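You operate a simulated robot arm through the tools that you are given. There is no shell and no other tool. Be economical: measure what you need, move in short steps, check, and stop when the job is done.

Carry out the task below with a simulated two-armed robot. There is one attempt and no reset: what you move stays moved.

Task
Swap the dolly's worn castor for a good one and latch it in.
Fine: the worn one goes in the red socket.

Only the result counts: the job must be done as asked and must still hold three seconds after the hand-in. Knocking over, shifting, dropping, spilling or breaking anything else fails it.

Robot
Two 7-joint arms with two-finger parallel grippers on one trunk, on a base that drives. Base frame: it is fixed to the floor where the robot stands at the start and does not move with it; the origin is under the middle of the robot, x ahead of it, y to its left, z up; the surface under the hand at the start is at about z = 0.905. Readings come in m, degrees, newtons and seconds.
The left shoulder is at the start at [0.05, 0.177, 1.204], the right one opposite. With the tool pointing down near the work surface each hand reaches from about 0.22 to 0.7 m from the robot's upright axis, wherever it stands, measured 20 degrees to its own side. Payload 3.43 kg a hand.
Tool frame (each hand has its own): the origin (TCP) lies between the finger pads and is the grasp point; the fingertips stand 0.034 m ahead of it; z points along the fingers, y is the line along which they close. The gripper opens to 0.128 m. The fingers are 0.024 m wide and 0.012 m thick; the gripper's body (0.048 by 0.13 m) begins 0.096 m behind the TCP.
Orientation is that of the tool frame in the base frame, as a unit quaternion [w, x, y, z]. With the fingers straight down and closing along the base's y, the tool's x points along the base's -x, its y along +y and its z along -z.

Tools
- The arms move only by the tool drive_tool. It takes "left_steps", "right_steps" or both (then of equal length, played together; a hand with none holds still); each is a list of rows, each a list of 7 numbers: the shift along the tool's x, y, z in m, then the turn, a rotation vector about the tool's x, y, z in degrees, then the finger opening in m, from 0 to 0.128. In form: [[x, y, z, rx, ry, rz, fingers], ...]. A call has 1 to 10 rows; each row shifts and turns the commanded pose from where the row before left it, along the tool's axes as they then stand. Rows are played at 5 a second. More than 0.05 m and 8.6 degrees between two rows, or a gripper value outside its range, and nothing of the call is played. Where a pose cannot be reached the arm comes as near as it can. A force on the tool above 40 N (or 10 N above the force at the start of the call, whichever is more), or a blocked arm, ends the call early, and 0.2 s more pass. Each finger travels about 0.108 m/s and halts on what it meets, pressing with about 32 N; the grip force reading is that of the motor and also rises with nothing between the fingers. The clock runs only during rows and for 0.2 s after the last one: add rows that do not move to give the fingers time. It gives the time, the measured TCP pose, the force on the tool (base axes), the opening and the grip force at its end, in the units of the frame above (readings bear some noise), with the torque about the TCP (base axes, N m) and any sound that the robot's microphone picked up.
- Cameras (640 x 400 px; columns grow to the right, rows downward): "scene" is now at [0.1499, -0.0416, 1.3683]; the picture's right is [-0.46, -0.89, 0.00], its down [-0.47, 0.24, -0.85] and it looks along [0.75, -0.39, -0.53] (base axes); focal length 214 px, centre (320, 200). "left" rides on the left gripper at [0.076, 0.011, -0.16] in its tool frame; the picture's right is [-0.15, 0.99, 0.00], its down [-0.88, -0.13, -0.46] and it looks along [-0.45, -0.07, 0.89] (tool axes); focal length 234 px, centre (320, 200). "right" rides on the right gripper at [0.076, -0.011, -0.16] in its tool frame; the picture's right is [0.15, 0.99, 0.00], its down [-0.88, 0.13, -0.46] and it looks along [-0.45, 0.07, 0.89] (tool axes); focal length 234 px, centre (320, 200). There is no depth. A picture from a camera that has moved, and an enlarged one, comes with that camera's place and axes in the base frame and with its lens.
- grab_frame(camera): a new picture of that camera. The clock stands still meanwhile.
- lift_body(by): slides the trunk up (or, below 0, down) by that many m; the arms and the scene camera ride with it, the base frame stays. It gives what a move gives, with no picture.
- drive_base(legs): drives the robot by 1 to 6 legs, each [ahead, turn to the left] in m and degrees, along the robot's own axes; the way and the turn of a leg run together, so that a leg with both is an arc; at most 1.5 m and 180 degrees a leg. The arms and the cameras ride along, it lands a little off, and it stops where it bumps. It gives what a move gives.
- head_to(pan, tilt): turns the head with the scene camera to pan (to the left, within 80 degrees either way) and tilt (down, from -29 to 69), counted from straight ahead of the robot. It gives what a move gives.
- inspect(camera, box): a new picture of the part [left, top, right, bottom] of that camera's present view, enlarged. The clock stands still meanwhile.
- job_done(): hands the job in; it is judged then, once.

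Go step by step. Nothing tells you exact positions but the pictures and the camera data: compare them with the known pose of the tool, close in by small moves and look again before you grip or let go. The budget is 120 turns and 88 pictures, counting those below and the enlarged ones. Unless the task says otherwise, let go and move clear before handing in, and close with one line.

The tools are called after "Call:" by a JSON object that holds its "method" and its "body". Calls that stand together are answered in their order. drive_tool: Moves the arms, as the interface text tells. Its arguments: {"type":"object","properties":{"left_steps":{"type":"array"},"right_steps":{"type":"array"}},"required":[]} The other tools are called the same way: lift_body (by) slides the trunk up or down; drive_base (legs) drives the base; head_to (pan, tilt) turns the head that bears the scene camera; grab_frame (camera) takes a picture; inspect (camera, box) takes an enlarged picture of a part of a camera's view; job_done () hands the job in.

At the start:

```text
t: 0.0
left_position: [0.373, -0.0198, 1.2622]
left_tool_rot: [0.0, 0.0, 1.0, 0.0]
left_wrist_force: [0.4, -0.1, -0.4]
left_ft_torque: [0.0, 0.01, -0.01]
left_grip_width: 0.128
left_gripper_force: 0.0
right_position: [0.2787, -0.3394, 1.21]
right_tool_rot: [0.001, 0.0, 1.0, -0.001]
right_wrist_force: [0.5, 0.3, 0.4]
right_ft_torque: [-0.03, -0.03, 0.0]
right_grip_width: 0.1278
right_gripper_force: 0.0
trunk travel left (down, up): [-0.375, 0.026]
robot x, y, heading: [0.0049, 0.0008, -0.1]
head pan, tilt: [-27.1, 32.1]
```

scene: 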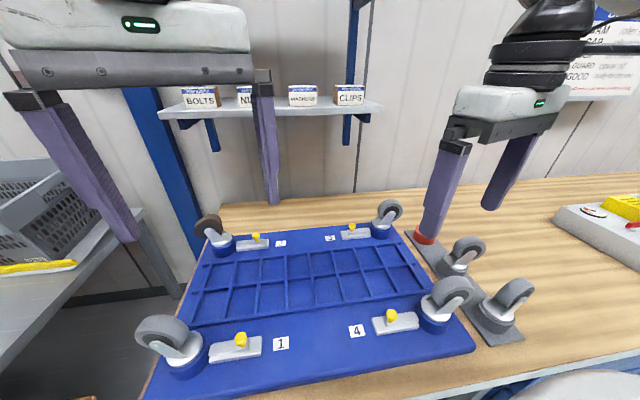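
right: 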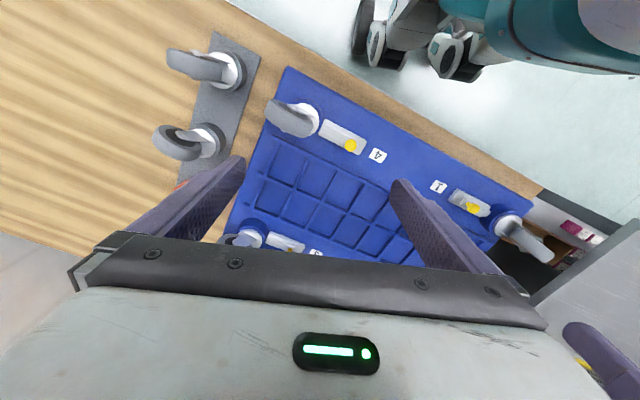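
left: 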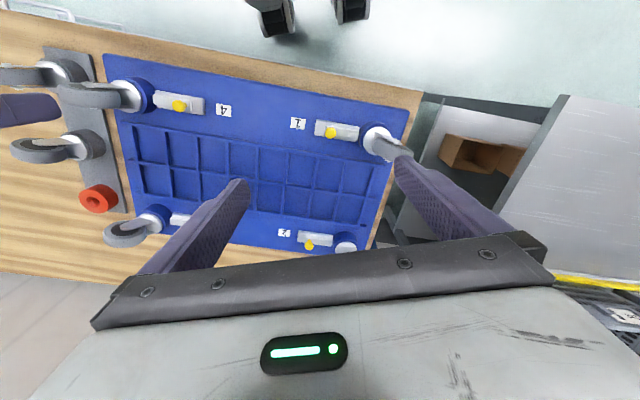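

I see an upturned blue dolly with four castors and latches, and a grey rack to its right with two spare castors and an empty red socket. The far-left castor looks brown (worn), so I'll look closer.

Call:
{"method": "inspect", "body": {"camera": "scene", "box": [180, 190, 300, 265]}}

Call:
{"method": "inspect", "body": {"camera": "scene", "box": [360, 190, 560, 350]}}

Call:
{"method": "inspect", "body": {"camera": "scene", "box": [120, 290, 300, 400]}}

Call:
{"method": "inspect", "body": {"camera": "scene", "box": [540, 0, 640, 240]}}

```text
5.33 times, centred on (240, 228) of scene
camera zoom: at [0.1499, -0.0416, 1.3683], right [-0.46, -0.89, 0.0], down [-0.47, 0.24, -0.85], along [0.75, -0.39, -0.53], focal length 1144 px, centre (747, 53)
```

zoom: 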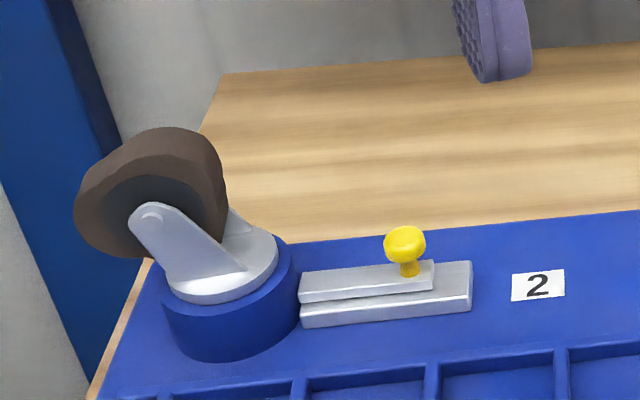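

```text
2.50 times, centred on (460, 270) of scene
camera zoom: at [0.1499, -0.0416, 1.3683], right [-0.46, -0.89, 0.0], down [-0.47, 0.24, -0.85], along [0.75, -0.39, -0.53], focal length 536 px, centre (-30, 25)
```

zoom: 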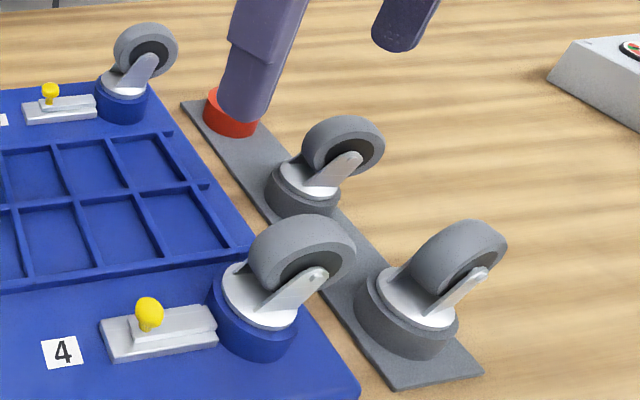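

```text
3.56 times, centred on (210, 345) of scene
camera zoom: at [0.1499, -0.0416, 1.3683], right [-0.46, -0.89, 0.0], down [-0.47, 0.24, -0.85], along [0.75, -0.39, -0.53], focal length 763 px, centre (711, -316)
```

zoom: 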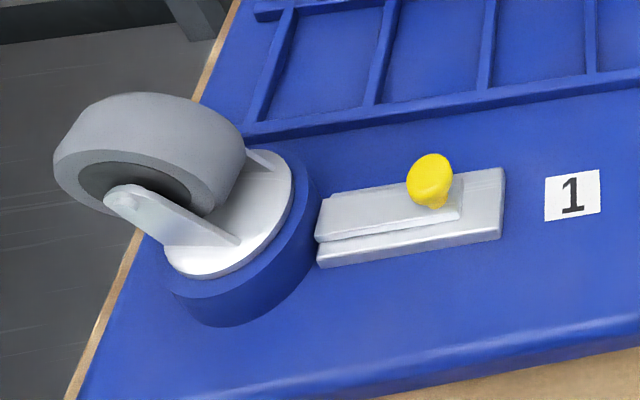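

```text
1.67 times, centred on (590, 120) of scene
camera zoom: at [0.1499, -0.0416, 1.3683], right [-0.46, -0.89, 0.0], down [-0.47, 0.24, -0.85], along [0.75, -0.39, -0.53], focal length 358 px, centre (-130, 333)
```

zoom: 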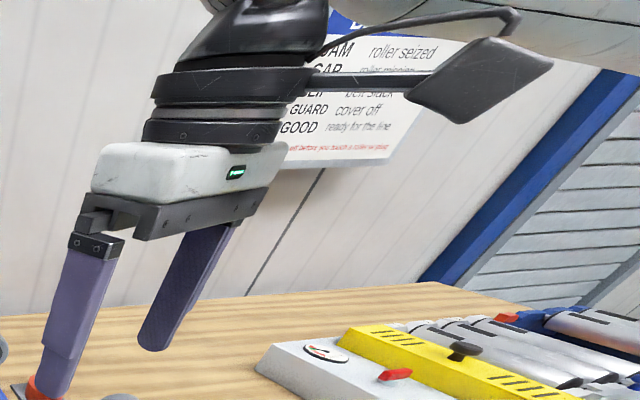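

The worn castor is the brown one at position 2, with its latch knob inboard of it. I'll bring the left hand above it, aligned with the dolly, for a closer look.

Call:
{"method": "drive_tool", "body": {"left_steps": [[-0.042, -0.008, 0.018, 0, 0, 0, 0.128], [-0.042, -0.008, 0.018, 0, 0, 0, 0.128], [-0.042, -0.008, 0.018, 0, 0, 0, 0.128], [-0.042, -0.008, 0.018, 0, 0, 0, 0.128], [-0.042, -0.008, 0.018, 0, 0, 0, 0.128], [0, 0, 0, 0, 0, 6, 0.128], [0, 0, 0, 0, 0, 6, 0.128], [0, 0, 0, 0, 0, 6, 0.128], [0, 0, 0, 0, 0, 0, 0.128]]}}

Call:
{"method": "grab_frame", "body": {"camera": "left"}}

Call:
{"method": "grab_frame", "body": {"camera": "right"}}

```text
t: 2.2
left_position: [0.5694, -0.0065, 1.1835]
left_tool_rot: [0.001, 0.118, 0.993, -0.016]
left_wrist_force: [-0.4, 0.3, -0.9]
left_ft_torque: [0.0, 0.02, 0.01]
left_grip_width: 0.128
left_gripper_force: 0.1
left hand out of reach, approached as far as the arm can: row 5
right_position: [0.2813, -0.34, 1.2103]
right_tool_rot: [0.0, 0.0, 1.0, 0.0]
right_wrist_force: [-0.3, 0.3, -0.2]
right_ft_torque: [0.01, 0.02, 0.0]
right_grip_width: 0.128
right_gripper_force: 0.1
trunk travel left (down, up): [-0.375, 0.026]
robot x, y, heading: [-0.0005, 0.0003, 0.1]
head pan, tilt: [-27.1, 32.1]
stopped in row 9 (left hand): the arm was blocked; the commanded pose is now the measured one
```

```text
80 pictures are left
camera left: at [0.4984, 0.0273, 1.3433], right [0.37, 0.93, -0.03], down [0.83, -0.32, 0.46], along [0.42, -0.2, -0.88], focal length 234 px, centre (320, 200)
```

left: 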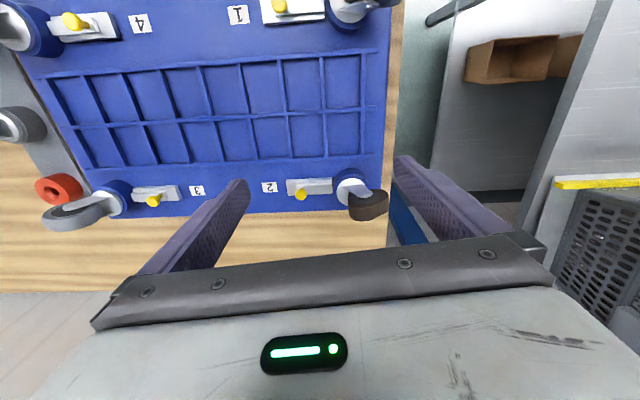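

```text
79 pictures are left
camera right: at [0.2045, -0.3506, 1.3692], right [-0.15, 0.99, 0.0], down [0.88, 0.13, 0.46], along [0.45, 0.07, -0.89], focal length 234 px, centre (320, 200)
```

right: 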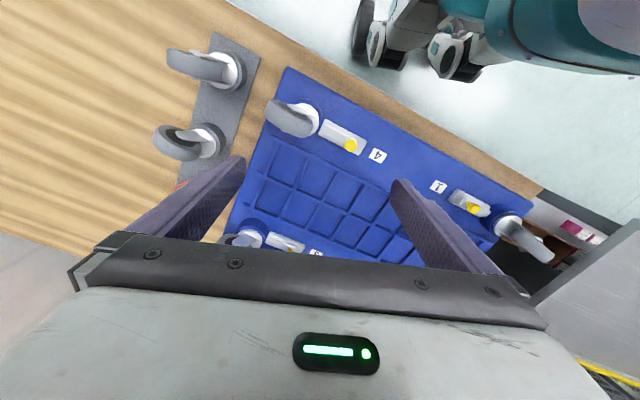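

The arm is near its reach limit up here. I'll look down to see how much room the base has ahead of it.

Call:
{"method": "head_to", "body": {"pan": 0, "tilt": 69}}

Call:
{"method": "grab_frame", "body": {"camera": "scene"}}

```text
t: 3.2
left_position: [0.5682, -0.0064, 1.1825]
left_tool_rot: [0.002, 0.118, 0.993, -0.016]
left_wrist_force: [0.5, 0.6, 0.2]
left_ft_torque: [0.01, 0.0, -0.02]
left_grip_width: 0.1279
left_gripper_force: 0.0
right_position: [0.2811, -0.3396, 1.2091]
right_tool_rot: [0.0, 0.001, 1.0, 0.0]
right_wrist_force: [-0.7, 0.1, -0.1]
right_ft_torque: [0.05, -0.01, 0.01]
right_grip_width: 0.1281
right_gripper_force: 0.1
trunk travel left (down, up): [-0.375, 0.026]
robot x, y, heading: [0.002, 0.0011, -0.0]
head pan, tilt: [0.0, 68.8]
```

```text
78 pictures are left
camera scene: at [0.126, -0.0008, 1.3201], right [0.0, -1.0, 0.0], down [-0.93, 0.0, -0.36], along [0.36, 0.0, -0.93], focal length 214 px, centre (320, 200)
```

scene: 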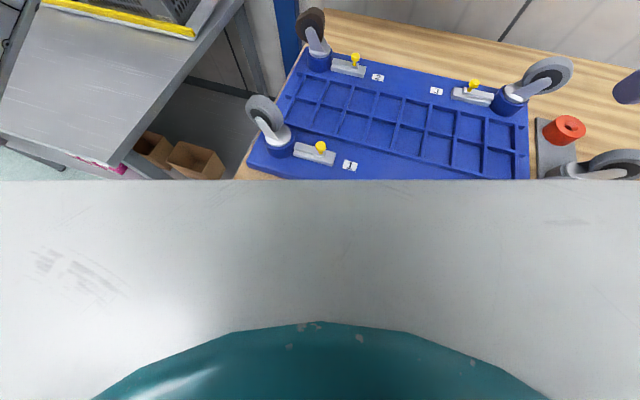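

The far castor is beyond the left hand but would be in the right arm's range if I turned the base left about 20°. I'll retract the left hand to the left first, then turn with a slight advance.

Call:
{"method": "drive_tool", "body": {"left_steps": [[0.043, 0.024, -0.006, 0, 0, 0, 0.128], [0.043, 0.024, -0.006, 0, 0, 0, 0.128], [0.043, 0.024, -0.006, 0, 0, 0, 0.128], [0.043, 0.024, -0.006, 0, 0, 0, 0.128], [0.043, 0.024, -0.006, 0, 0, 0, 0.128], [0.043, 0.024, -0.006, 0, 0, 0, 0.128], [0, 0, 0, 0, 0, 0, 0.128]]}}

Call:
{"method": "drive_base", "body": {"legs": [[0.04, 0], [0, 20]]}}

Call:
{"method": "head_to", "body": {"pan": -20, "tilt": 40}}

Call:
{"method": "grab_frame", "body": {"camera": "scene"}}

Call:
{"method": "grab_frame", "body": {"camera": "right"}}

```text
t: 4.8
left_position: [0.353, 0.1949, 1.2142]
left_tool_rot: [0.001, 0.121, 0.993, -0.015]
left_wrist_force: [0.1, -0.6, -0.6]
left_ft_torque: [-0.02, 0.03, 0.01]
left_grip_width: 0.1281
left_gripper_force: 0.1
right_position: [0.281, -0.3408, 1.2095]
right_tool_rot: [0.0, 0.0, 1.0, 0.0]
right_wrist_force: [0.5, 0.9, -0.1]
right_ft_torque: [0.01, 0.03, -0.02]
right_grip_width: 0.1281
right_gripper_force: 0.0
trunk travel left (down, up): [-0.375, 0.026]
robot x, y, heading: [-0.0004, 0.0001, -0.0]
head pan, tilt: [0.0, 68.8]
```

```text
t: 6.8
left_position: [0.3055, 0.3034, 1.2142]
left_tool_rot: [0.004, -0.054, 0.998, -0.014]
left_wrist_force: [0.1, 0.3, 0.8]
left_ft_torque: [-0.02, 0.01, 0.01]
left_grip_width: 0.128
left_gripper_force: 0.0
right_position: [0.4201, -0.2225, 1.2095]
right_tool_rot: [0.0, -0.174, 0.985, 0.0]
right_wrist_force: [0.1, 0.4, -0.6]
right_ft_torque: [-0.04, 0.03, -0.02]
right_grip_width: 0.128
right_gripper_force: 0.1
trunk travel left (down, up): [-0.375, 0.026]
robot x, y, heading: [0.0408, 0.0036, 20.0]
head pan, tilt: [0.0, 68.8]
```

```text
t: 7.7
left_position: [0.3057, 0.3034, 1.2136]
left_tool_rot: [0.003, -0.053, 0.998, -0.016]
left_wrist_force: [-0.7, 0.6, -0.6]
left_ft_torque: [-0.04, -0.03, 0.0]
left_grip_width: 0.1279
left_gripper_force: 0.1
right_position: [0.4208, -0.2221, 1.2106]
right_tool_rot: [0.0, -0.175, 0.985, 0.0]
right_wrist_force: [-0.3, -0.4, 0.3]
right_ft_torque: [-0.02, 0.04, 0.0]
right_grip_width: 0.1278
right_gripper_force: 0.1
trunk travel left (down, up): [-0.375, 0.026]
robot x, y, heading: [0.0395, 0.0, 19.9]
head pan, tilt: [-20.0, 40.0]
```

```text
77 pictures are left
camera scene: at [0.1912, 0.0244, 1.3561], right [0.0, -1.0, 0.0], down [-0.64, 0.0, -0.77], along [0.77, 0.0, -0.64], focal length 214 px, centre (320, 200)
```

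scene: 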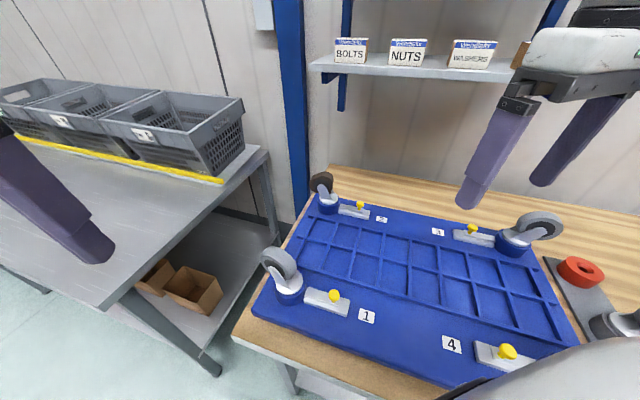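

```text
76 pictures are left
camera right: at [0.353, -0.2591, 1.3691], right [-0.48, 0.88, 0.0], down [0.78, 0.42, 0.46], along [0.4, 0.22, -0.89], focal length 234 px, centre (320, 200)
```

right: 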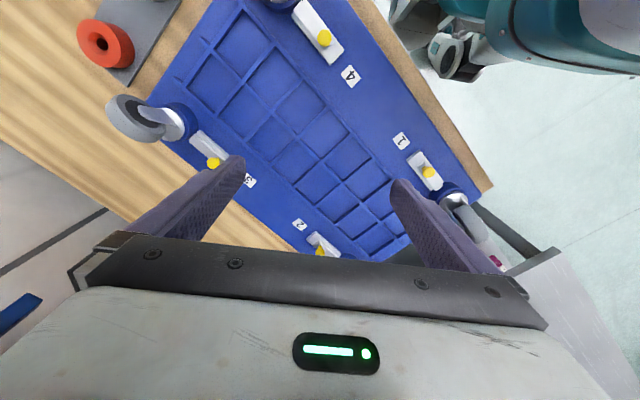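

The geometry works out with castor 2 near (0.66, 0.0) and its knob near (0.635, -0.085). I'll move the right hand over there, aligned with the dolly, for a close view.

Call:
{"method": "drive_tool", "body": {"right_steps": [[-0.042, 0.021, 0.014, 0, 0, 0, 0.128], [-0.042, 0.021, 0.014, 0, 0, 0, 0.128], [-0.042, 0.021, 0.014, 0, 0, 0, 0.128], [-0.042, 0.021, 0.014, 0, 0, 0, 0.128], [0, 0, 0, 0, 0, 7.6, 0.128], [0, 0, 0, 0, 0, 7.6, 0.128], [0, 0, 0, 0, 0, 7.6, 0.128], [0, 0, 0, 0, 0, 7.6, 0.128], [0, 0, 0, 0, 0, 7.6, 0.128], [0, 0, 0, 0, 0, 0, 0.128]]}}

Call:
{"method": "grab_frame", "body": {"camera": "right"}}

Call:
{"method": "inspect", "body": {"camera": "scene", "box": [290, 150, 400, 230]}}

```text
t: 9.9
left_position: [0.3054, 0.3037, 1.2133]
left_tool_rot: [0.004, -0.054, 0.998, -0.015]
left_wrist_force: [0.0, 0.7, 0.0]
left_ft_torque: [-0.03, -0.02, 0.0]
left_grip_width: 0.1279
left_gripper_force: 0.2
right_position: [0.5483, -0.0857, 1.1541]
right_tool_rot: [0.0, 0.156, 0.988, 0.0]
right_wrist_force: [0.5, -0.7, 0.9]
right_ft_torque: [0.0, -0.06, 0.0]
right_grip_width: 0.1282
right_gripper_force: 0.0
trunk travel left (down, up): [-0.375, 0.026]
robot x, y, heading: [0.0408, 0.0006, 19.9]
head pan, tilt: [-20.0, 40.0]
```

```text
75 pictures are left
camera right: at [0.4736, -0.0731, 1.3134], right [0.17, 0.99, 0.0], down [0.88, -0.15, 0.46], along [0.45, -0.08, -0.89], focal length 234 px, centre (320, 200)
```

right: 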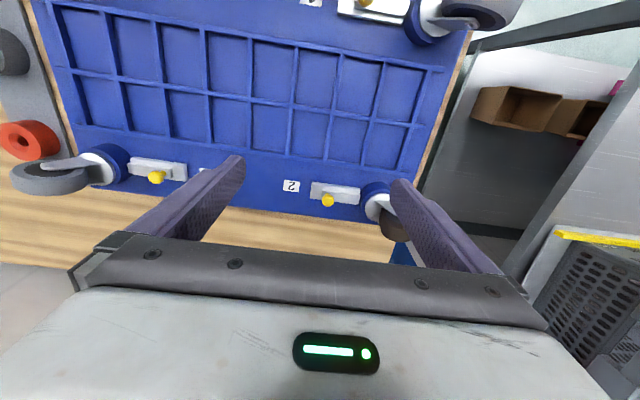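

```text
5.00 times, centred on (345, 190) of scene
camera zoom: at [0.1912, 0.0244, 1.3561], right [0.0, -1.0, 0.0], down [-0.64, 0.0, -0.77], along [0.77, 0.0, -0.64], focal length 1072 px, centre (195, 250)
```

zoom: 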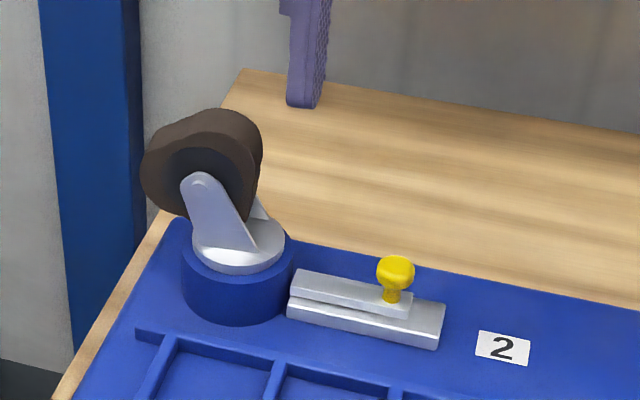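

Castor 2 is at about (0.667, -0.004) and the knob at about (0.65, -0.09, 0.955). I'll descend above the knob with the fingers partly closed.

Call:
{"method": "drive_tool", "body": {"right_steps": [[-0.024, 0.0065, 0.025, 0, 0, 0, 0.09], [-0.024, 0.0065, 0.025, 0, 0, 0, 0.06], [-0.024, 0.0065, 0.025, 0, 0, 0, 0.06], [-0.022, 0.0065, 0.03, 0, 0, 0, 0.06], [0, 0, 0, 0, 0, 0, 0.06]]}}

Call:
{"method": "grab_frame", "body": {"camera": "right"}}

Call:
{"method": "inspect", "body": {"camera": "scene", "box": [290, 130, 410, 230]}}

```text
t: 11.1
left_position: [0.3049, 0.3038, 1.2151]
left_tool_rot: [0.005, -0.054, 0.998, -0.014]
left_wrist_force: [0.3, -0.4, -0.2]
left_ft_torque: [0.03, 0.0, -0.02]
left_grip_width: 0.1281
left_gripper_force: 0.1
right_position: [0.6474, -0.091, 1.0479]
right_tool_rot: [0.0, 0.156, 0.988, -0.001]
right_wrist_force: [0.5, -0.4, -0.4]
right_ft_torque: [-0.01, 0.0, -0.01]
right_grip_width: 0.06
right_gripper_force: 0.0
trunk travel left (down, up): [-0.375, 0.026]
robot x, y, heading: [0.0393, 0.0006, 19.9]
head pan, tilt: [-20.0, 40.0]
```

```text
73 pictures are left
camera right: at [0.5715, -0.0785, 1.2075], right [0.16, 0.99, 0.0], down [0.88, -0.15, 0.46], along [0.45, -0.07, -0.89], focal length 234 px, centre (320, 200)
```

right: 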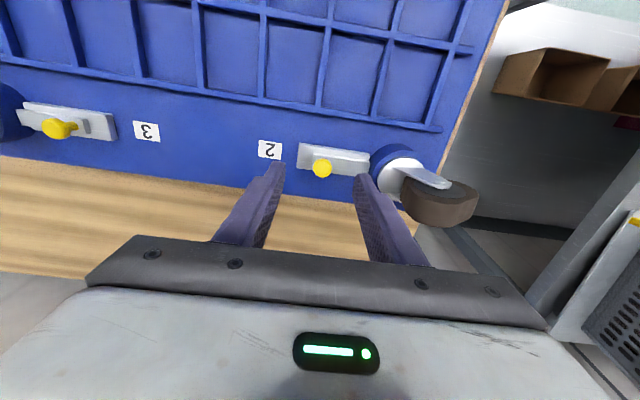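

```text
4.00 times, centred on (350, 180) of scene
camera zoom: at [0.1906, 0.0244, 1.3563], right [0.0, -1.0, 0.0], down [-0.64, 0.0, -0.77], along [0.77, 0.0, -0.64], focal length 858 px, centre (200, 280)
```

zoom: 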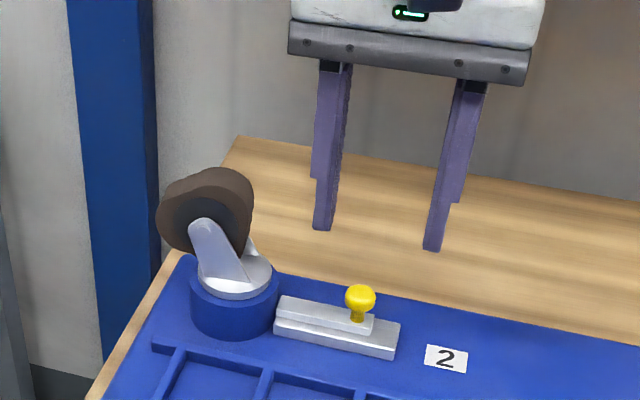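

The knob is at about (0.658, -0.090, 0.953). I'll align, lower so the fingertips stay just above the slider, and close on the knob.

Call:
{"method": "drive_tool", "body": {"right_steps": [[-0.0105, 0.004, 0.02, 0, 0, 0, 0.06], [0, 0, 0.025, 0, 0, 0, 0.06], [0, 0, 0.025, 0, 0, 0, 0.06], [0, 0, 0, 0, 0, 0, 0.06]]}}

Call:
{"method": "inspect", "body": {"camera": "right", "box": [220, 100, 420, 240]}}

Call:
{"method": "inspect", "body": {"camera": "scene", "box": [290, 130, 410, 230]}}

```text
t: 12.1
left_position: [0.3066, 0.3031, 1.2146]
left_tool_rot: [0.004, -0.053, 0.998, -0.015]
left_wrist_force: [0.4, 0.1, 0.2]
left_ft_torque: [0.01, 0.01, -0.01]
left_grip_width: 0.1279
left_gripper_force: 0.1
right_position: [0.6574, -0.0911, 0.9768]
right_tool_rot: [0.0, 0.155, 0.988, 0.0]
right_wrist_force: [1.1, 0.0, -1.0]
right_ft_torque: [-0.01, -0.01, 0.03]
right_grip_width: 0.0599
right_gripper_force: 0.0
trunk travel left (down, up): [-0.375, 0.026]
robot x, y, heading: [0.0407, -0.001, 19.9]
head pan, tilt: [-20.0, 40.0]
```

```text
2.86 times, centred on (320, 170) of right
camera zoom: at [0.5812, -0.0778, 1.137], right [0.17, 0.99, 0.0], down [0.88, -0.15, 0.46], along [0.45, -0.08, -0.89], focal length 669 px, centre (320, 286)
```

zoom: 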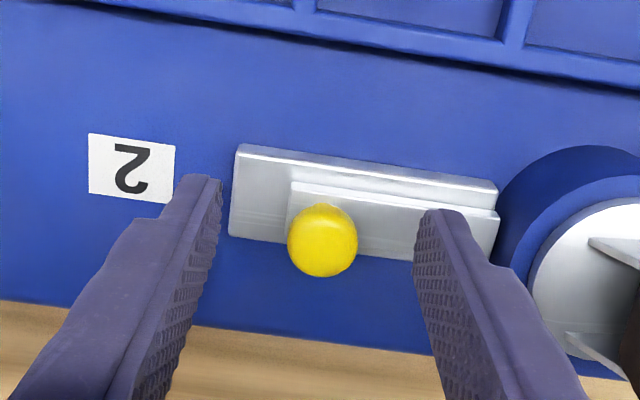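

```text
4.00 times, centred on (350, 180) of scene
camera zoom: at [0.1909, 0.0244, 1.3562], right [0.0, -1.0, 0.0], down [-0.64, 0.0, -0.77], along [0.77, 0.0, -0.64], focal length 858 px, centre (200, 280)
```

zoom: 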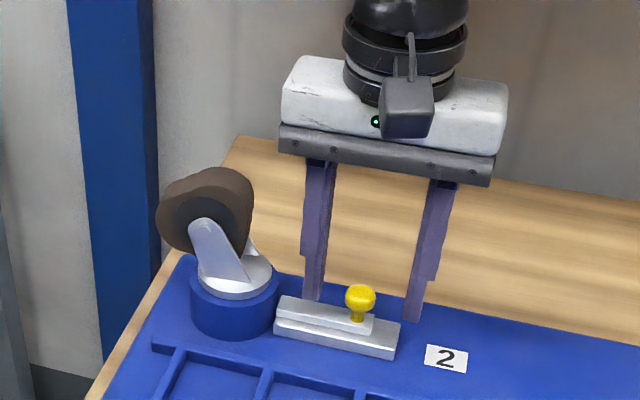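

The fingers straddle the knob correctly. Closing on it.

Call:
{"method": "drive_tool", "body": {"right_steps": [[0, 0, 0, 0, 0, 0, 0.03], [0, 0, 0, 0, 0, 0, 0.014], [0, 0, 0, 0, 0, 0, 0.014], [0, 0, 0, 0, 0, 0, 0.014]]}}

Call:
{"method": "inspect", "body": {"camera": "right", "box": [220, 100, 420, 240]}}

```text
t: 13.1
left_position: [0.3064, 0.3037, 1.2136]
left_tool_rot: [0.003, -0.054, 0.998, -0.015]
left_wrist_force: [-0.7, 0.6, -0.1]
left_ft_torque: [-0.01, 0.02, -0.01]
left_grip_width: 0.1282
left_gripper_force: 0.1
right_position: [0.6577, -0.0895, 0.9774]
right_tool_rot: [0.001, 0.156, 0.988, 0.0]
right_wrist_force: [0.4, 3.3, -2.1]
right_ft_torque: [0.1, -0.12, 0.03]
right_grip_width: 0.0204
right_gripper_force: 44.7
trunk travel left (down, up): [-0.375, 0.026]
robot x, y, heading: [0.042, -0.0016, 20.1]
head pan, tilt: [-20.0, 40.0]
```

```text
2.86 times, centred on (320, 170) of right
camera zoom: at [0.5816, -0.0774, 1.1371], right [0.16, 0.99, 0.0], down [0.88, -0.15, 0.46], along [0.45, -0.07, -0.89], focal length 669 px, centre (320, 286)
```

zoom: 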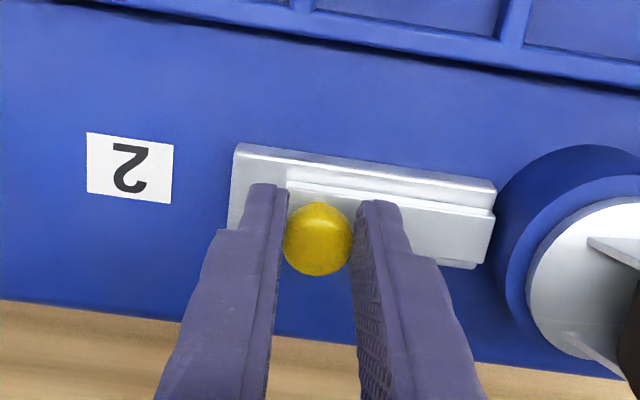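

The knob is gripped (0.020 m). I'll slide it away from the collar.

Call:
{"method": "drive_tool", "body": {"right_steps": [[0, -0.007, 0, 0, 0, 0, 0.014], [0, -0.007, 0, 0, 0, 0, 0.014], [0, -0.007, 0, 0, 0, 0, 0.014], [0, -0.005, 0, 0, 0, 0, 0.014], [0, 0, 0, 0, 0, 0, 0.014]]}}

Call:
{"method": "inspect", "body": {"camera": "right", "box": [220, 100, 420, 240]}}

```text
t: 14.3
left_position: [0.306, 0.3067, 1.2129]
left_tool_rot: [0.002, -0.054, 0.998, -0.016]
left_wrist_force: [0.0, 0.3, 0.1]
left_ft_torque: [0.01, -0.01, 0.0]
left_grip_width: 0.128
left_gripper_force: 0.0
right_position: [0.6529, -0.1061, 0.9798]
right_tool_rot: [0.002, 0.155, 0.988, 0.007]
right_wrist_force: [3.1, 36.1, -8.7]
right_ft_torque: [1.12, -0.1, 0.24]
right_grip_width: 0.0198
right_gripper_force: 44.8
trunk travel left (down, up): [-0.375, 0.026]
robot x, y, heading: [0.0416, -0.0022, 20.3]
head pan, tilt: [-20.0, 40.0]
```

```text
2.86 times, centred on (320, 170) of right
camera zoom: at [0.576, -0.0954, 1.1391], right [0.16, 0.99, 0.01], down [0.88, -0.15, 0.46], along [0.45, -0.06, -0.89], focal length 669 px, centre (320, 286)
```

zoom: 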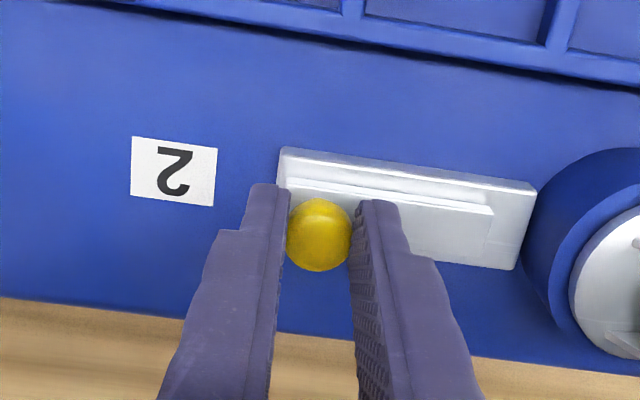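

The slider retracted about 17 mm to its stop and cleared the collar. I'll relax the pull and open, then see whether it stays there.

Call:
{"method": "drive_tool", "body": {"right_steps": [[0, 0.008, 0, 0, 0, 0, 0.014], [0, 0, 0, 0, 0, 0, 0.04], [0, 0, 0, 0, 0, 0, 0.05], [0, 0, -0.03, 0, 0, 0, 0.05], [0, 0, -0.05, 0, 0, 0, 0.06], [0, 0, -0.05, 0, 0, 0, 0.06], [0, 0, 0, 0, 0, 0, 0.08]]}}

Call:
{"method": "inspect", "body": {"camera": "right", "box": [220, 100, 520, 300]}}

Call:
{"method": "inspect", "body": {"camera": "scene", "box": [290, 130, 410, 230]}}

```text
t: 15.9
left_position: [0.3062, 0.3032, 1.2147]
left_tool_rot: [0.003, -0.055, 0.998, -0.014]
left_wrist_force: [0.3, -0.2, 0.1]
left_ft_torque: [-0.01, 0.0, 0.02]
left_grip_width: 0.128
left_gripper_force: 0.0
right_position: [0.651, -0.1046, 1.1087]
right_tool_rot: [-0.001, 0.156, 0.988, 0.0]
right_wrist_force: [0.3, 0.0, 0.7]
right_ft_torque: [0.0, 0.01, 0.01]
right_grip_width: 0.0798
right_gripper_force: 0.0
trunk travel left (down, up): [-0.375, 0.026]
robot x, y, heading: [0.0403, -0.0005, 20.4]
head pan, tilt: [-20.0, 40.0]
```

```text
2.00 times, centred on (370, 200) of right
camera zoom: at [0.5758, -0.0921, 1.2691], right [0.17, 0.99, 0.0], down [0.88, -0.15, 0.45], along [0.45, -0.08, -0.89], focal length 468 px, centre (220, 200)
```

zoom: 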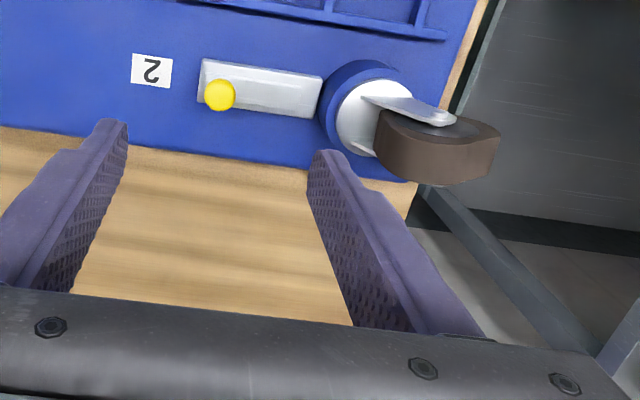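

```text
4.00 times, centred on (350, 180) of scene
camera zoom: at [0.1915, 0.0243, 1.3561], right [0.0, -1.0, 0.0], down [-0.64, 0.0, -0.77], along [0.77, 0.0, -0.64], focal length 858 px, centre (200, 280)
```

zoom: 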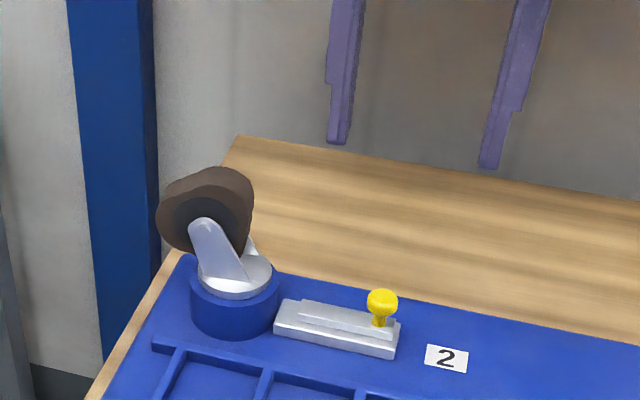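

The slider stays retracted. The worn castor's fork points outward along the dolly's long axis, so I'll pinch it across the axle. That needs a 90° hand turn above the wheel at about (0.697, 0.025).

Call:
{"method": "drive_tool", "body": {"right_steps": [[-0.001, 0.046, -0.01, 0, 0, 0, 0.1], [-0.001, 0.046, 0, 0, 0, 0, 0.1], [-0.001, 0.046, 0, 0, 0, 0, 0.1], [0, 0, 0, 0, 0, -8.5, 0.1], [0, 0, 0, 0, 0, -8.5, 0.1], [0, 0, 0, 0, 0, -8.5, 0.1], [0, 0, 0, 0, 0, -8.5, 0.1], [0, 0, 0, 0, 0, -8.5, 0.1], [0, 0, 0, 0, 0, -8.5, 0.1], [0, 0, 0, 0, 0, -8.5, 0.1]]}}

Call:
{"method": "drive_tool", "body": {"right_steps": [[0, 0, 0, 0, 0, -7.6, 0.08], [0, 0, 0, 0, 0, -7.6, 0.08], [0, 0, 0, 0, 0, -7.6, 0.08], [0, 0, 0, 0, 0, -7.6, 0.08], [0, 0, 0, 0, 0, 0, 0.08]]}}

Call:
{"method": "grab_frame", "body": {"camera": "right"}}

Call:
{"method": "inspect", "body": {"camera": "scene", "box": [270, 100, 430, 230]}}

```text
t: 18.1
left_position: [0.3056, 0.3034, 1.2151]
left_tool_rot: [0.003, -0.055, 0.998, -0.015]
left_wrist_force: [0.3, 0.6, -0.1]
left_ft_torque: [-0.02, 0.0, 0.0]
left_grip_width: 0.1281
left_gripper_force: 0.0
right_position: [0.6494, -0.0385, 1.1098]
right_tool_rot: [0.001, -0.356, 0.935, 0.0]
right_wrist_force: [0.2, 0.4, -0.4]
right_ft_torque: [-0.01, 0.02, 0.01]
right_grip_width: 0.1
right_gripper_force: 0.0
right hand out of reach, approached as far as the arm can: row 2, 3
trunk travel left (down, up): [-0.375, 0.026]
robot x, y, heading: [0.0417, 0.0013, 19.9]
head pan, tilt: [-20.0, 40.0]
```

```text
t: 19.3
left_position: [0.3062, 0.303, 1.2136]
left_tool_rot: [0.004, -0.054, 0.998, -0.015]
left_wrist_force: [0.3, -1.2, 1.1]
left_ft_torque: [-0.02, -0.02, 0.03]
left_grip_width: 0.1279
left_gripper_force: 0.1
right_position: [0.6497, -0.038, 1.1098]
right_tool_rot: [0.001, -0.588, 0.809, 0.001]
right_wrist_force: [-0.7, -0.2, -0.7]
right_ft_torque: [-0.01, 0.01, 0.01]
right_grip_width: 0.08
right_gripper_force: 0.0
trunk travel left (down, up): [-0.375, 0.026]
robot x, y, heading: [0.0441, -0.0013, 20.0]
head pan, tilt: [-20.0, 40.0]
```

```text
65 pictures are left
camera right: at [0.6362, -0.1141, 1.2683], right [-0.99, 0.16, 0.0], down [0.15, 0.88, 0.46], along [0.08, 0.45, -0.89], focal length 234 px, centre (320, 200)
```

right: 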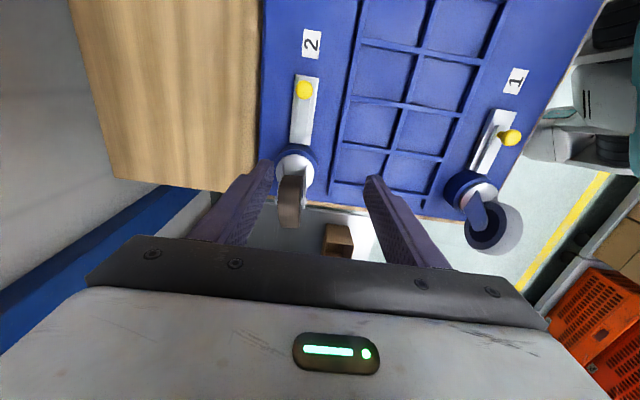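

```text
3.08 times, centred on (350, 165) of scene
camera zoom: at [0.1911, 0.0244, 1.3562], right [0.0, -1.0, 0.0], down [-0.64, 0.0, -0.77], along [0.77, 0.0, -0.64], focal length 660 px, centre (228, 308)
```

zoom: 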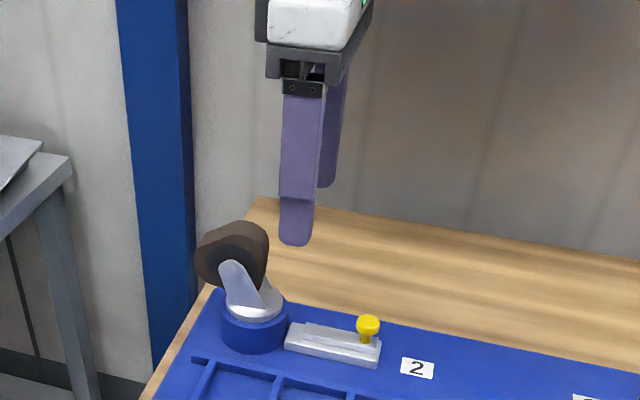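

That's just out of reach, so I need to drive closer, but I want to see what's in front of the base first. I'll tilt the left hand so its camera looks back at the base and the table leg.

Call:
{"method": "drive_tool", "body": {"left_steps": [[0, 0, 0, 0, 8.5, 0, 0.128], [0, 0, 0, 0, 8.5, 0, 0.128], [0, 0, 0, 0, 8.5, 0, 0.128], [0, 0, 0, 0, 8.5, 0, 0.128], [0, 0, 0, 0, 8.5, 0, 0.128], [0, 0, 0, 0, 8.5, 0, 0.128], [0, 0, 0, 0, 0, 0, 0.128]]}}

Call:
{"method": "grab_frame", "body": {"camera": "left"}}

```text
t: 20.9
left_position: [0.2792, 0.2991, 1.1727]
left_tool_rot: [-0.425, -0.042, 0.903, -0.037]
left_wrist_force: [0.4, -0.1, -1.3]
left_ft_torque: [0.01, 0.0, 0.0]
left_grip_width: 0.128
left_gripper_force: 0.0
left hand out of reach, approached as far as the arm can: row 5, 6
right_position: [0.6494, -0.0384, 1.1093]
right_tool_rot: [0.001, -0.588, 0.809, 0.0]
right_wrist_force: [0.2, -0.4, 0.6]
right_ft_torque: [-0.02, -0.01, -0.01]
right_grip_width: 0.0798
right_gripper_force: 0.0
trunk travel left (down, up): [-0.375, 0.026]
robot x, y, heading: [0.0414, -0.0002, 20.1]
head pan, tilt: [-20.0, 40.0]
```

```text
63 pictures are left
camera left: at [0.3534, 0.3219, 1.3323], right [-0.01, 0.99, -0.14], down [0.92, -0.04, -0.39], along [-0.39, -0.14, -0.91], focal length 234 px, centre (320, 200)
```

left: 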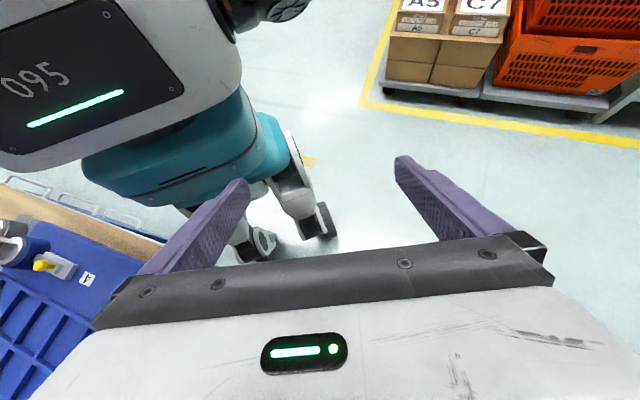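

I can see the torso has only modest clearance to the table edge, so I won't drive forward. Turning further left brings the right shoulder closer to castor 2, so I'll pull the hand up a bit and turn 25°.

Call:
{"method": "drive_tool", "body": {"right_steps": [[0, -0.03, -0.025, 0, 0, 0, 0.08], [0, -0.03, -0.025, 0, 0, 0, 0.08], [0, 0, 0, 0, 0, 0, 0.08]]}}

Call:
{"method": "drive_base", "body": {"legs": [[0, 25]]}}

Call:
{"method": "head_to", "body": {"pan": -45, "tilt": 38}}

```text
t: 21.7
left_position: [0.2794, 0.299, 1.1711]
left_tool_rot: [-0.426, -0.042, 0.903, -0.036]
left_wrist_force: [0.1, -0.5, 0.2]
left_ft_torque: [0.02, -0.01, 0.03]
left_grip_width: 0.128
left_gripper_force: 0.0
right_position: [0.6806, -0.0816, 1.1504]
right_tool_rot: [0.0, -0.587, 0.809, 0.0]
right_wrist_force: [0.4, -1.0, -0.1]
right_ft_torque: [-0.01, 0.02, 0.01]
right_grip_width: 0.0803
right_gripper_force: 0.0
right hand out of reach, approached as far as the arm can: row 1, 2
trunk travel left (down, up): [-0.375, 0.026]
robot x, y, heading: [0.0416, 0.0034, 19.9]
head pan, tilt: [-20.0, 40.0]
```

```text
t: 23.4
left_position: [0.1287, 0.3747, 1.1723]
left_tool_rot: [-0.407, -0.239, 0.872, -0.128]
left_wrist_force: [-0.1, 0.0, 0.6]
left_ft_torque: [0.01, 0.03, -0.01]
left_grip_width: 0.128
left_gripper_force: 0.1
right_position: [0.6531, 0.2011, 1.1494]
right_tool_rot: [-0.001, 0.751, -0.661, 0.0]
right_wrist_force: [1.2, -0.3, -0.4]
right_ft_torque: [-0.01, -0.02, 0.0]
right_grip_width: 0.0798
right_gripper_force: 0.0
trunk travel left (down, up): [-0.375, 0.026]
robot x, y, heading: [0.0388, 0.0002, 45.4]
head pan, tilt: [-20.0, 40.0]
```

```text
t: 24.3
left_position: [0.1294, 0.3744, 1.1721]
left_tool_rot: [-0.407, -0.24, 0.872, -0.129]
left_wrist_force: [0.3, -1.0, 0.6]
left_ft_torque: [0.02, 0.02, 0.0]
left_grip_width: 0.128
left_gripper_force: 0.0
right_position: [0.6533, 0.2004, 1.1492]
right_tool_rot: [-0.001, 0.75, -0.661, 0.0]
right_wrist_force: [0.1, 0.1, -0.2]
right_ft_torque: [0.0, 0.02, -0.01]
right_grip_width: 0.08
right_gripper_force: 0.0
trunk travel left (down, up): [-0.375, 0.026]
robot x, y, heading: [0.0393, 0.0019, 45.6]
head pan, tilt: [-45.0, 38.0]
```

The turn worked. Now I'll bring the hand over the wheel with the corrected yaw.

Call:
{"method": "drive_tool", "body": {"right_steps": [[0.0448, -0.0055, 0, 0, 0, 0, 0.08], [0.0448, -0.0055, 0, 0, 0, 0, 0.08], [0.0448, -0.0055, 0, 0, 0, 0, 0.08], [0.0448, -0.0055, 0, 0, 0, 0, 0.08], [0, 0, 0, 0, 0, 8.4, 0.08], [0, 0, 0, 0, 0, 8.4, 0.08], [0, 0, 0.02, 0, 0, 8.4, 0.08], [0, 0, 0, 0, 0, 0, 0.08]]}}

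Call:
{"method": "grab_frame", "body": {"camera": "right"}}

Call:
{"method": "grab_frame", "body": {"camera": "scene"}}

```text
t: 26.1
left_position: [0.1296, 0.3744, 1.1734]
left_tool_rot: [-0.406, -0.24, 0.872, -0.13]
left_wrist_force: [0.4, 0.1, 0.4]
left_ft_torque: [0.01, -0.01, 0.02]
left_grip_width: 0.128
left_gripper_force: 0.1
right_position: [0.6969, 0.0258, 1.1291]
right_tool_rot: [0.0, -0.588, 0.809, 0.001]
right_wrist_force: [0.4, -0.2, -0.7]
right_ft_torque: [-0.02, 0.02, -0.01]
right_grip_width: 0.0801
right_gripper_force: 0.0
trunk travel left (down, up): [-0.375, 0.026]
robot x, y, heading: [0.0403, -0.0013, 45.5]
head pan, tilt: [-45.0, 38.0]
```

```text
62 pictures are left
camera right: at [0.6839, -0.0492, 1.2884], right [-0.99, 0.17, 0.0], down [0.15, 0.88, 0.46], along [0.08, 0.45, -0.89], focal length 234 px, centre (320, 200)
```

right: 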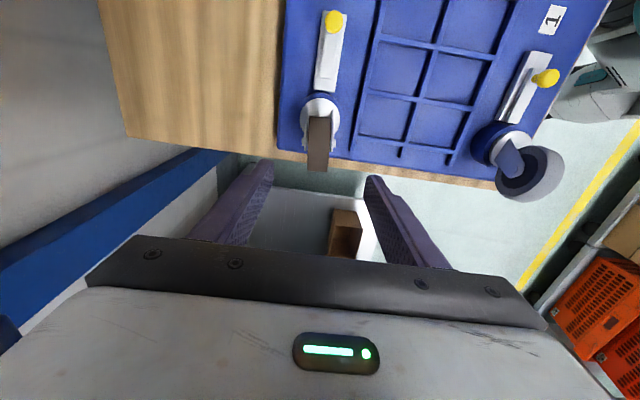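

```text
61 pictures are left
camera scene: at [0.1756, 0.0508, 1.3592], right [0.01, -1.0, 0.0], down [-0.62, -0.01, -0.79], along [0.79, 0.01, -0.62], focal length 214 px, centre (320, 200)
```

scene: 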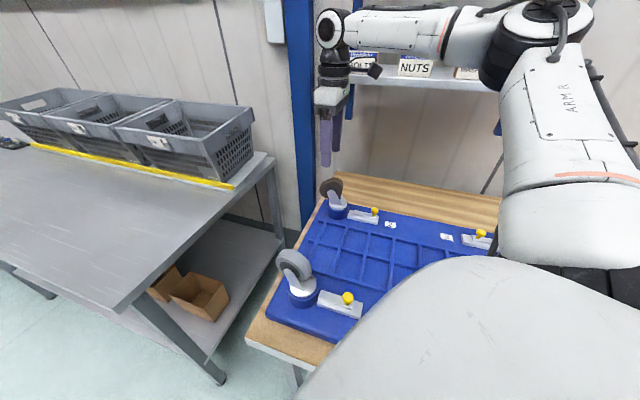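

Call:
{"method": "drive_tool", "body": {"right_steps": [[0, 0, 0.03, 0, 0, 0, 0.08], [0, 0, 0.02, 0, 0, 0, 0.08], [0, 0, 0, 0, 0, 0, 0.08]]}}

Call:
{"method": "inspect", "body": {"camera": "right", "box": [240, 60, 400, 200]}}

Call:
{"method": "inspect", "body": {"camera": "scene", "box": [290, 100, 400, 230]}}

```text
t: 26.9
left_position: [0.129, 0.3742, 1.1716]
left_tool_rot: [-0.406, -0.239, 0.872, -0.128]
left_wrist_force: [0.6, -0.1, 0.5]
left_ft_torque: [-0.01, 0.01, 0.03]
left_grip_width: 0.1282
left_gripper_force: 0.0
right_position: [0.6975, 0.0252, 1.0785]
right_tool_rot: [0.0, -0.588, 0.809, 0.001]
right_wrist_force: [0.9, 0.0, -0.2]
right_ft_torque: [-0.03, -0.01, 0.02]
right_grip_width: 0.0798
right_gripper_force: 0.1
trunk travel left (down, up): [-0.375, 0.026]
robot x, y, heading: [0.0395, -0.0033, 45.6]
head pan, tilt: [-45.0, 38.0]
```

```text
2.86 times, centred on (320, 130) of right
camera zoom: at [0.6849, -0.0506, 1.2382], right [-0.99, 0.16, 0.0], down [0.15, 0.88, 0.46], along [0.08, 0.45, -0.89], focal length 669 px, centre (320, 400)
```

zoom: 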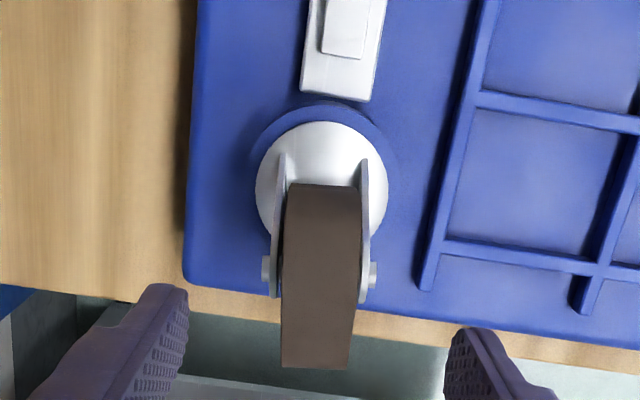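

```text
3.08 times, centred on (345, 165) of scene
camera zoom: at [0.1758, 0.0509, 1.3592], right [0.01, -1.0, 0.0], down [-0.62, -0.01, -0.79], along [0.79, 0.01, -0.62], focal length 660 px, centre (243, 308)
```

zoom: 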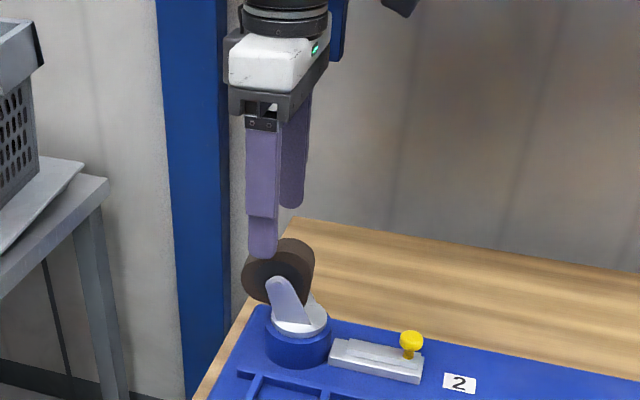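

I have a clear view: the stem is at about (0.693, -0.004) and the axle pins are about 25 mm outward. I'll grip the fork legs low, over the stem and clear of the pins, with a 5° yaw correction.

Call:
{"method": "drive_tool", "body": {"right_steps": [[0.012, -0.002, 0, 0, 0, -5, 0.08], [0.012, -0.003, 0.02, 0, 0, 0, 0.08], [0, 0, 0.03, 0, 0, 0, 0.08], [0, 0, 0.03, 0, 0, 0, 0.08], [0, 0, 0, 0, 0, 0, 0.08]]}}

Call:
{"method": "inspect", "body": {"camera": "right", "box": [220, 100, 420, 240]}}

Call:
{"method": "inspect", "body": {"camera": "scene", "box": [290, 150, 400, 230]}}

```text
t: 28.1
left_position: [0.1285, 0.3726, 1.1724]
left_tool_rot: [-0.407, -0.24, 0.872, -0.129]
left_wrist_force: [-0.4, 0.1, -0.3]
left_ft_torque: [0.0, -0.02, 0.0]
left_grip_width: 0.128
left_gripper_force: 0.0
right_position: [0.6959, 0.0021, 1.0004]
right_tool_rot: [0.001, -0.623, 0.782, 0.001]
right_wrist_force: [-0.3, -0.3, 0.0]
right_ft_torque: [0.01, -0.03, 0.02]
right_grip_width: 0.0801
right_gripper_force: 0.1
trunk travel left (down, up): [-0.375, 0.026]
robot x, y, heading: [0.0419, 0.0012, 45.7]
head pan, tilt: [-45.0, 38.0]
```

```text
2.86 times, centred on (320, 170) of right
camera zoom: at [0.6895, -0.0743, 1.1605], right [-1.0, 0.08, 0.0], down [0.07, 0.89, 0.46], along [0.04, 0.46, -0.89], focal length 669 px, centre (320, 286)
```

zoom: 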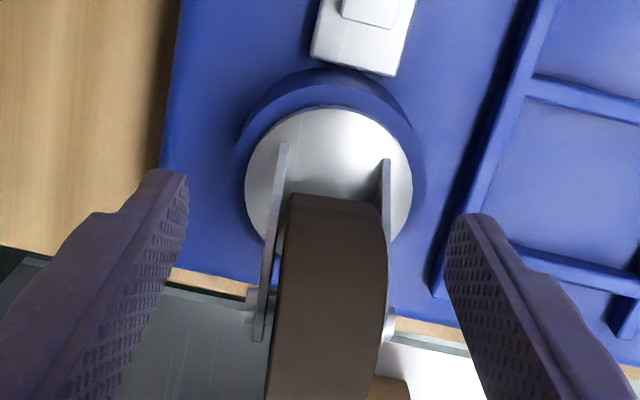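

```text
5.00 times, centred on (345, 190) of scene
camera zoom: at [0.1756, 0.0509, 1.3592], right [0.01, -1.0, 0.0], down [-0.62, -0.01, -0.79], along [0.79, 0.01, -0.62], focal length 1072 px, centre (195, 250)
```

zoom: 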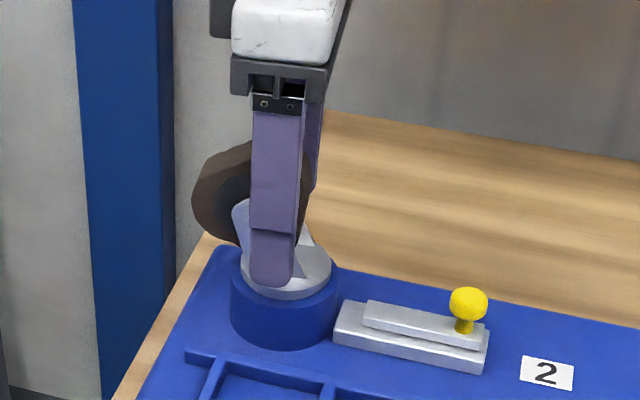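

Call:
{"method": "drive_tool", "body": {"right_steps": [[0, 0.0025, 0.007, 0, 0, 0, 0.08], [0, 0, 0.006, 0, 0, 0, 0.06], [0, 0, 0, 0, 0, 0, 0.045], [0, 0, 0, 0, 0, 0, 0.02], [0, 0, 0, 0, 0, 0, 0.02], [0, 0, 0, 0, 0, 0, 0.02]]}}

Call:
{"method": "inspect", "body": {"camera": "right", "box": [220, 100, 420, 240]}}

Call:
{"method": "inspect", "body": {"camera": "scene", "box": [290, 150, 400, 230]}}

```text
t: 29.5
left_position: [0.1297, 0.374, 1.1723]
left_tool_rot: [-0.406, -0.24, 0.872, -0.129]
left_wrist_force: [0.4, 0.0, 0.8]
left_ft_torque: [0.03, 0.0, 0.01]
left_grip_width: 0.1282
left_gripper_force: 0.0
right_position: [0.6938, 0.0033, 0.9877]
right_tool_rot: [0.001, -0.623, 0.782, 0.0]
right_wrist_force: [-2.1, 1.1, -0.6]
right_ft_torque: [0.05, 0.02, 0.01]
right_grip_width: 0.0359
right_gripper_force: 32.0
trunk travel left (down, up): [-0.375, 0.026]
robot x, y, heading: [0.0428, -0.0026, 45.4]
head pan, tilt: [-45.0, 38.0]
```

```text
2.86 times, centred on (320, 170) of right
camera zoom: at [0.688, -0.0735, 1.1471], right [-1.0, 0.08, 0.0], down [0.07, 0.89, 0.46], along [0.04, 0.46, -0.89], focal length 669 px, centre (320, 286)
```

zoom: 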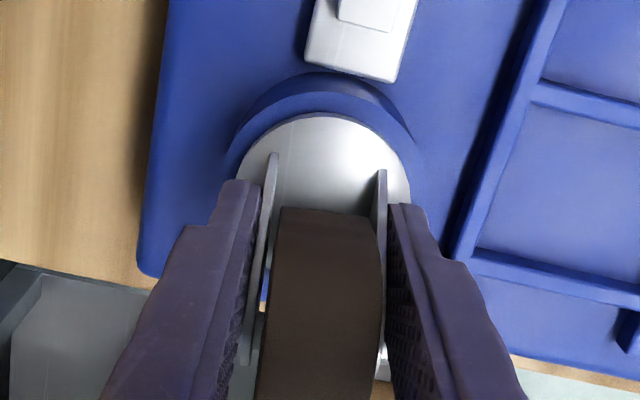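

```text
5.00 times, centred on (345, 190) of scene
camera zoom: at [0.1758, 0.0509, 1.3591], right [0.01, -1.0, 0.0], down [-0.62, -0.01, -0.79], along [0.79, 0.01, -0.62], focal length 1072 px, centre (195, 250)
```

zoom: 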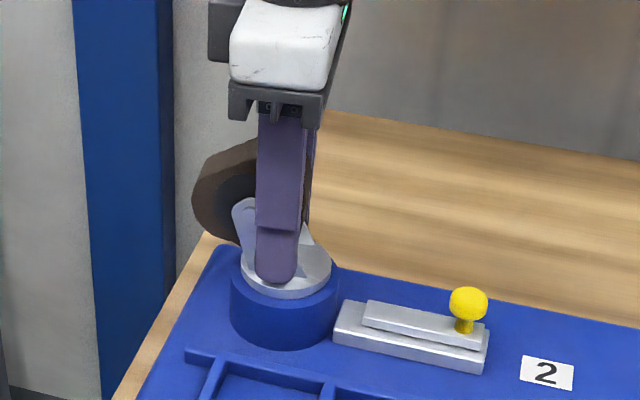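

The grip is firm on the fork at 0.036 m. Lifting straight up.

Call:
{"method": "drive_tool", "body": {"right_steps": [[0, 0, -0.01, 0, 0, 0, 0.02], [0, 0, -0.015, 0, 0, 0, 0.02], [0, 0, -0.02, 0, 0, 0, 0.02], [0, 0, -0.025, 0, 0, 0, 0.02], [0, 0, -0.03, 0, 0, 0, 0.02], [0, 0, -0.03, 0, 0, 0, 0.02], [0, 0, 0, 0, 0, 0, 0.02]]}}

Call:
{"method": "inspect", "body": {"camera": "scene", "box": [280, 120, 400, 230]}}

Call:
{"method": "inspect", "body": {"camera": "right", "box": [220, 60, 420, 240]}}

```text
t: 31.1
left_position: [0.1301, 0.3731, 1.1715]
left_tool_rot: [-0.408, -0.239, 0.872, -0.129]
left_wrist_force: [-0.1, -0.5, -1.0]
left_ft_torque: [-0.04, 0.0, 0.02]
left_grip_width: 0.1284
left_gripper_force: 0.0
right_position: [0.6952, 0.0028, 1.1169]
right_tool_rot: [0.001, -0.622, 0.783, 0.0]
right_wrist_force: [0.1, 0.3, -4.9]
right_ft_torque: [-0.01, 0.01, -0.01]
right_grip_width: 0.0359
right_gripper_force: 32.2
trunk travel left (down, up): [-0.375, 0.026]
robot x, y, heading: [0.0434, -0.0035, 45.4]
head pan, tilt: [-45.0, 38.0]
```

```text
3.64 times, centred on (340, 175) of scene
camera zoom: at [0.1766, 0.0508, 1.359], right [0.01, -1.0, 0.0], down [-0.62, -0.01, -0.79], along [0.79, 0.01, -0.62], focal length 780 px, centre (247, 291)
```

zoom: 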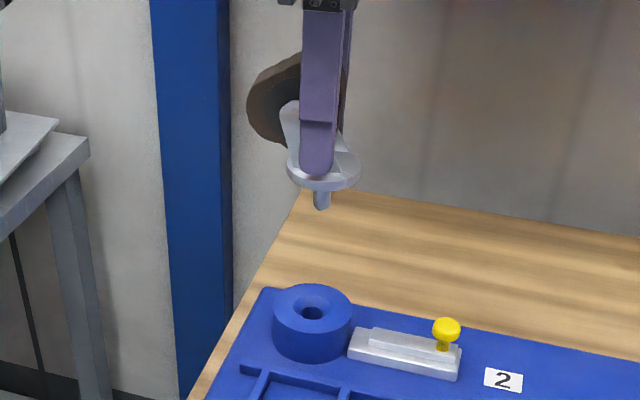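

```text
2.22 times, centred on (320, 150) of right
camera zoom: at [0.6892, -0.0749, 1.2757], right [-1.0, 0.08, 0.0], down [0.07, 0.89, 0.46], along [0.04, 0.46, -0.89], focal length 520 px, centre (320, 311)
```

zoom: 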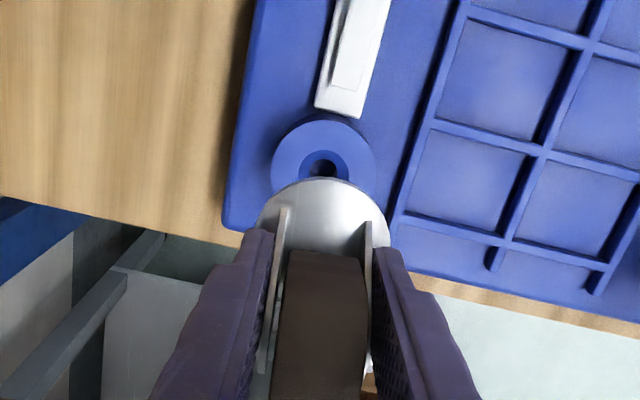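

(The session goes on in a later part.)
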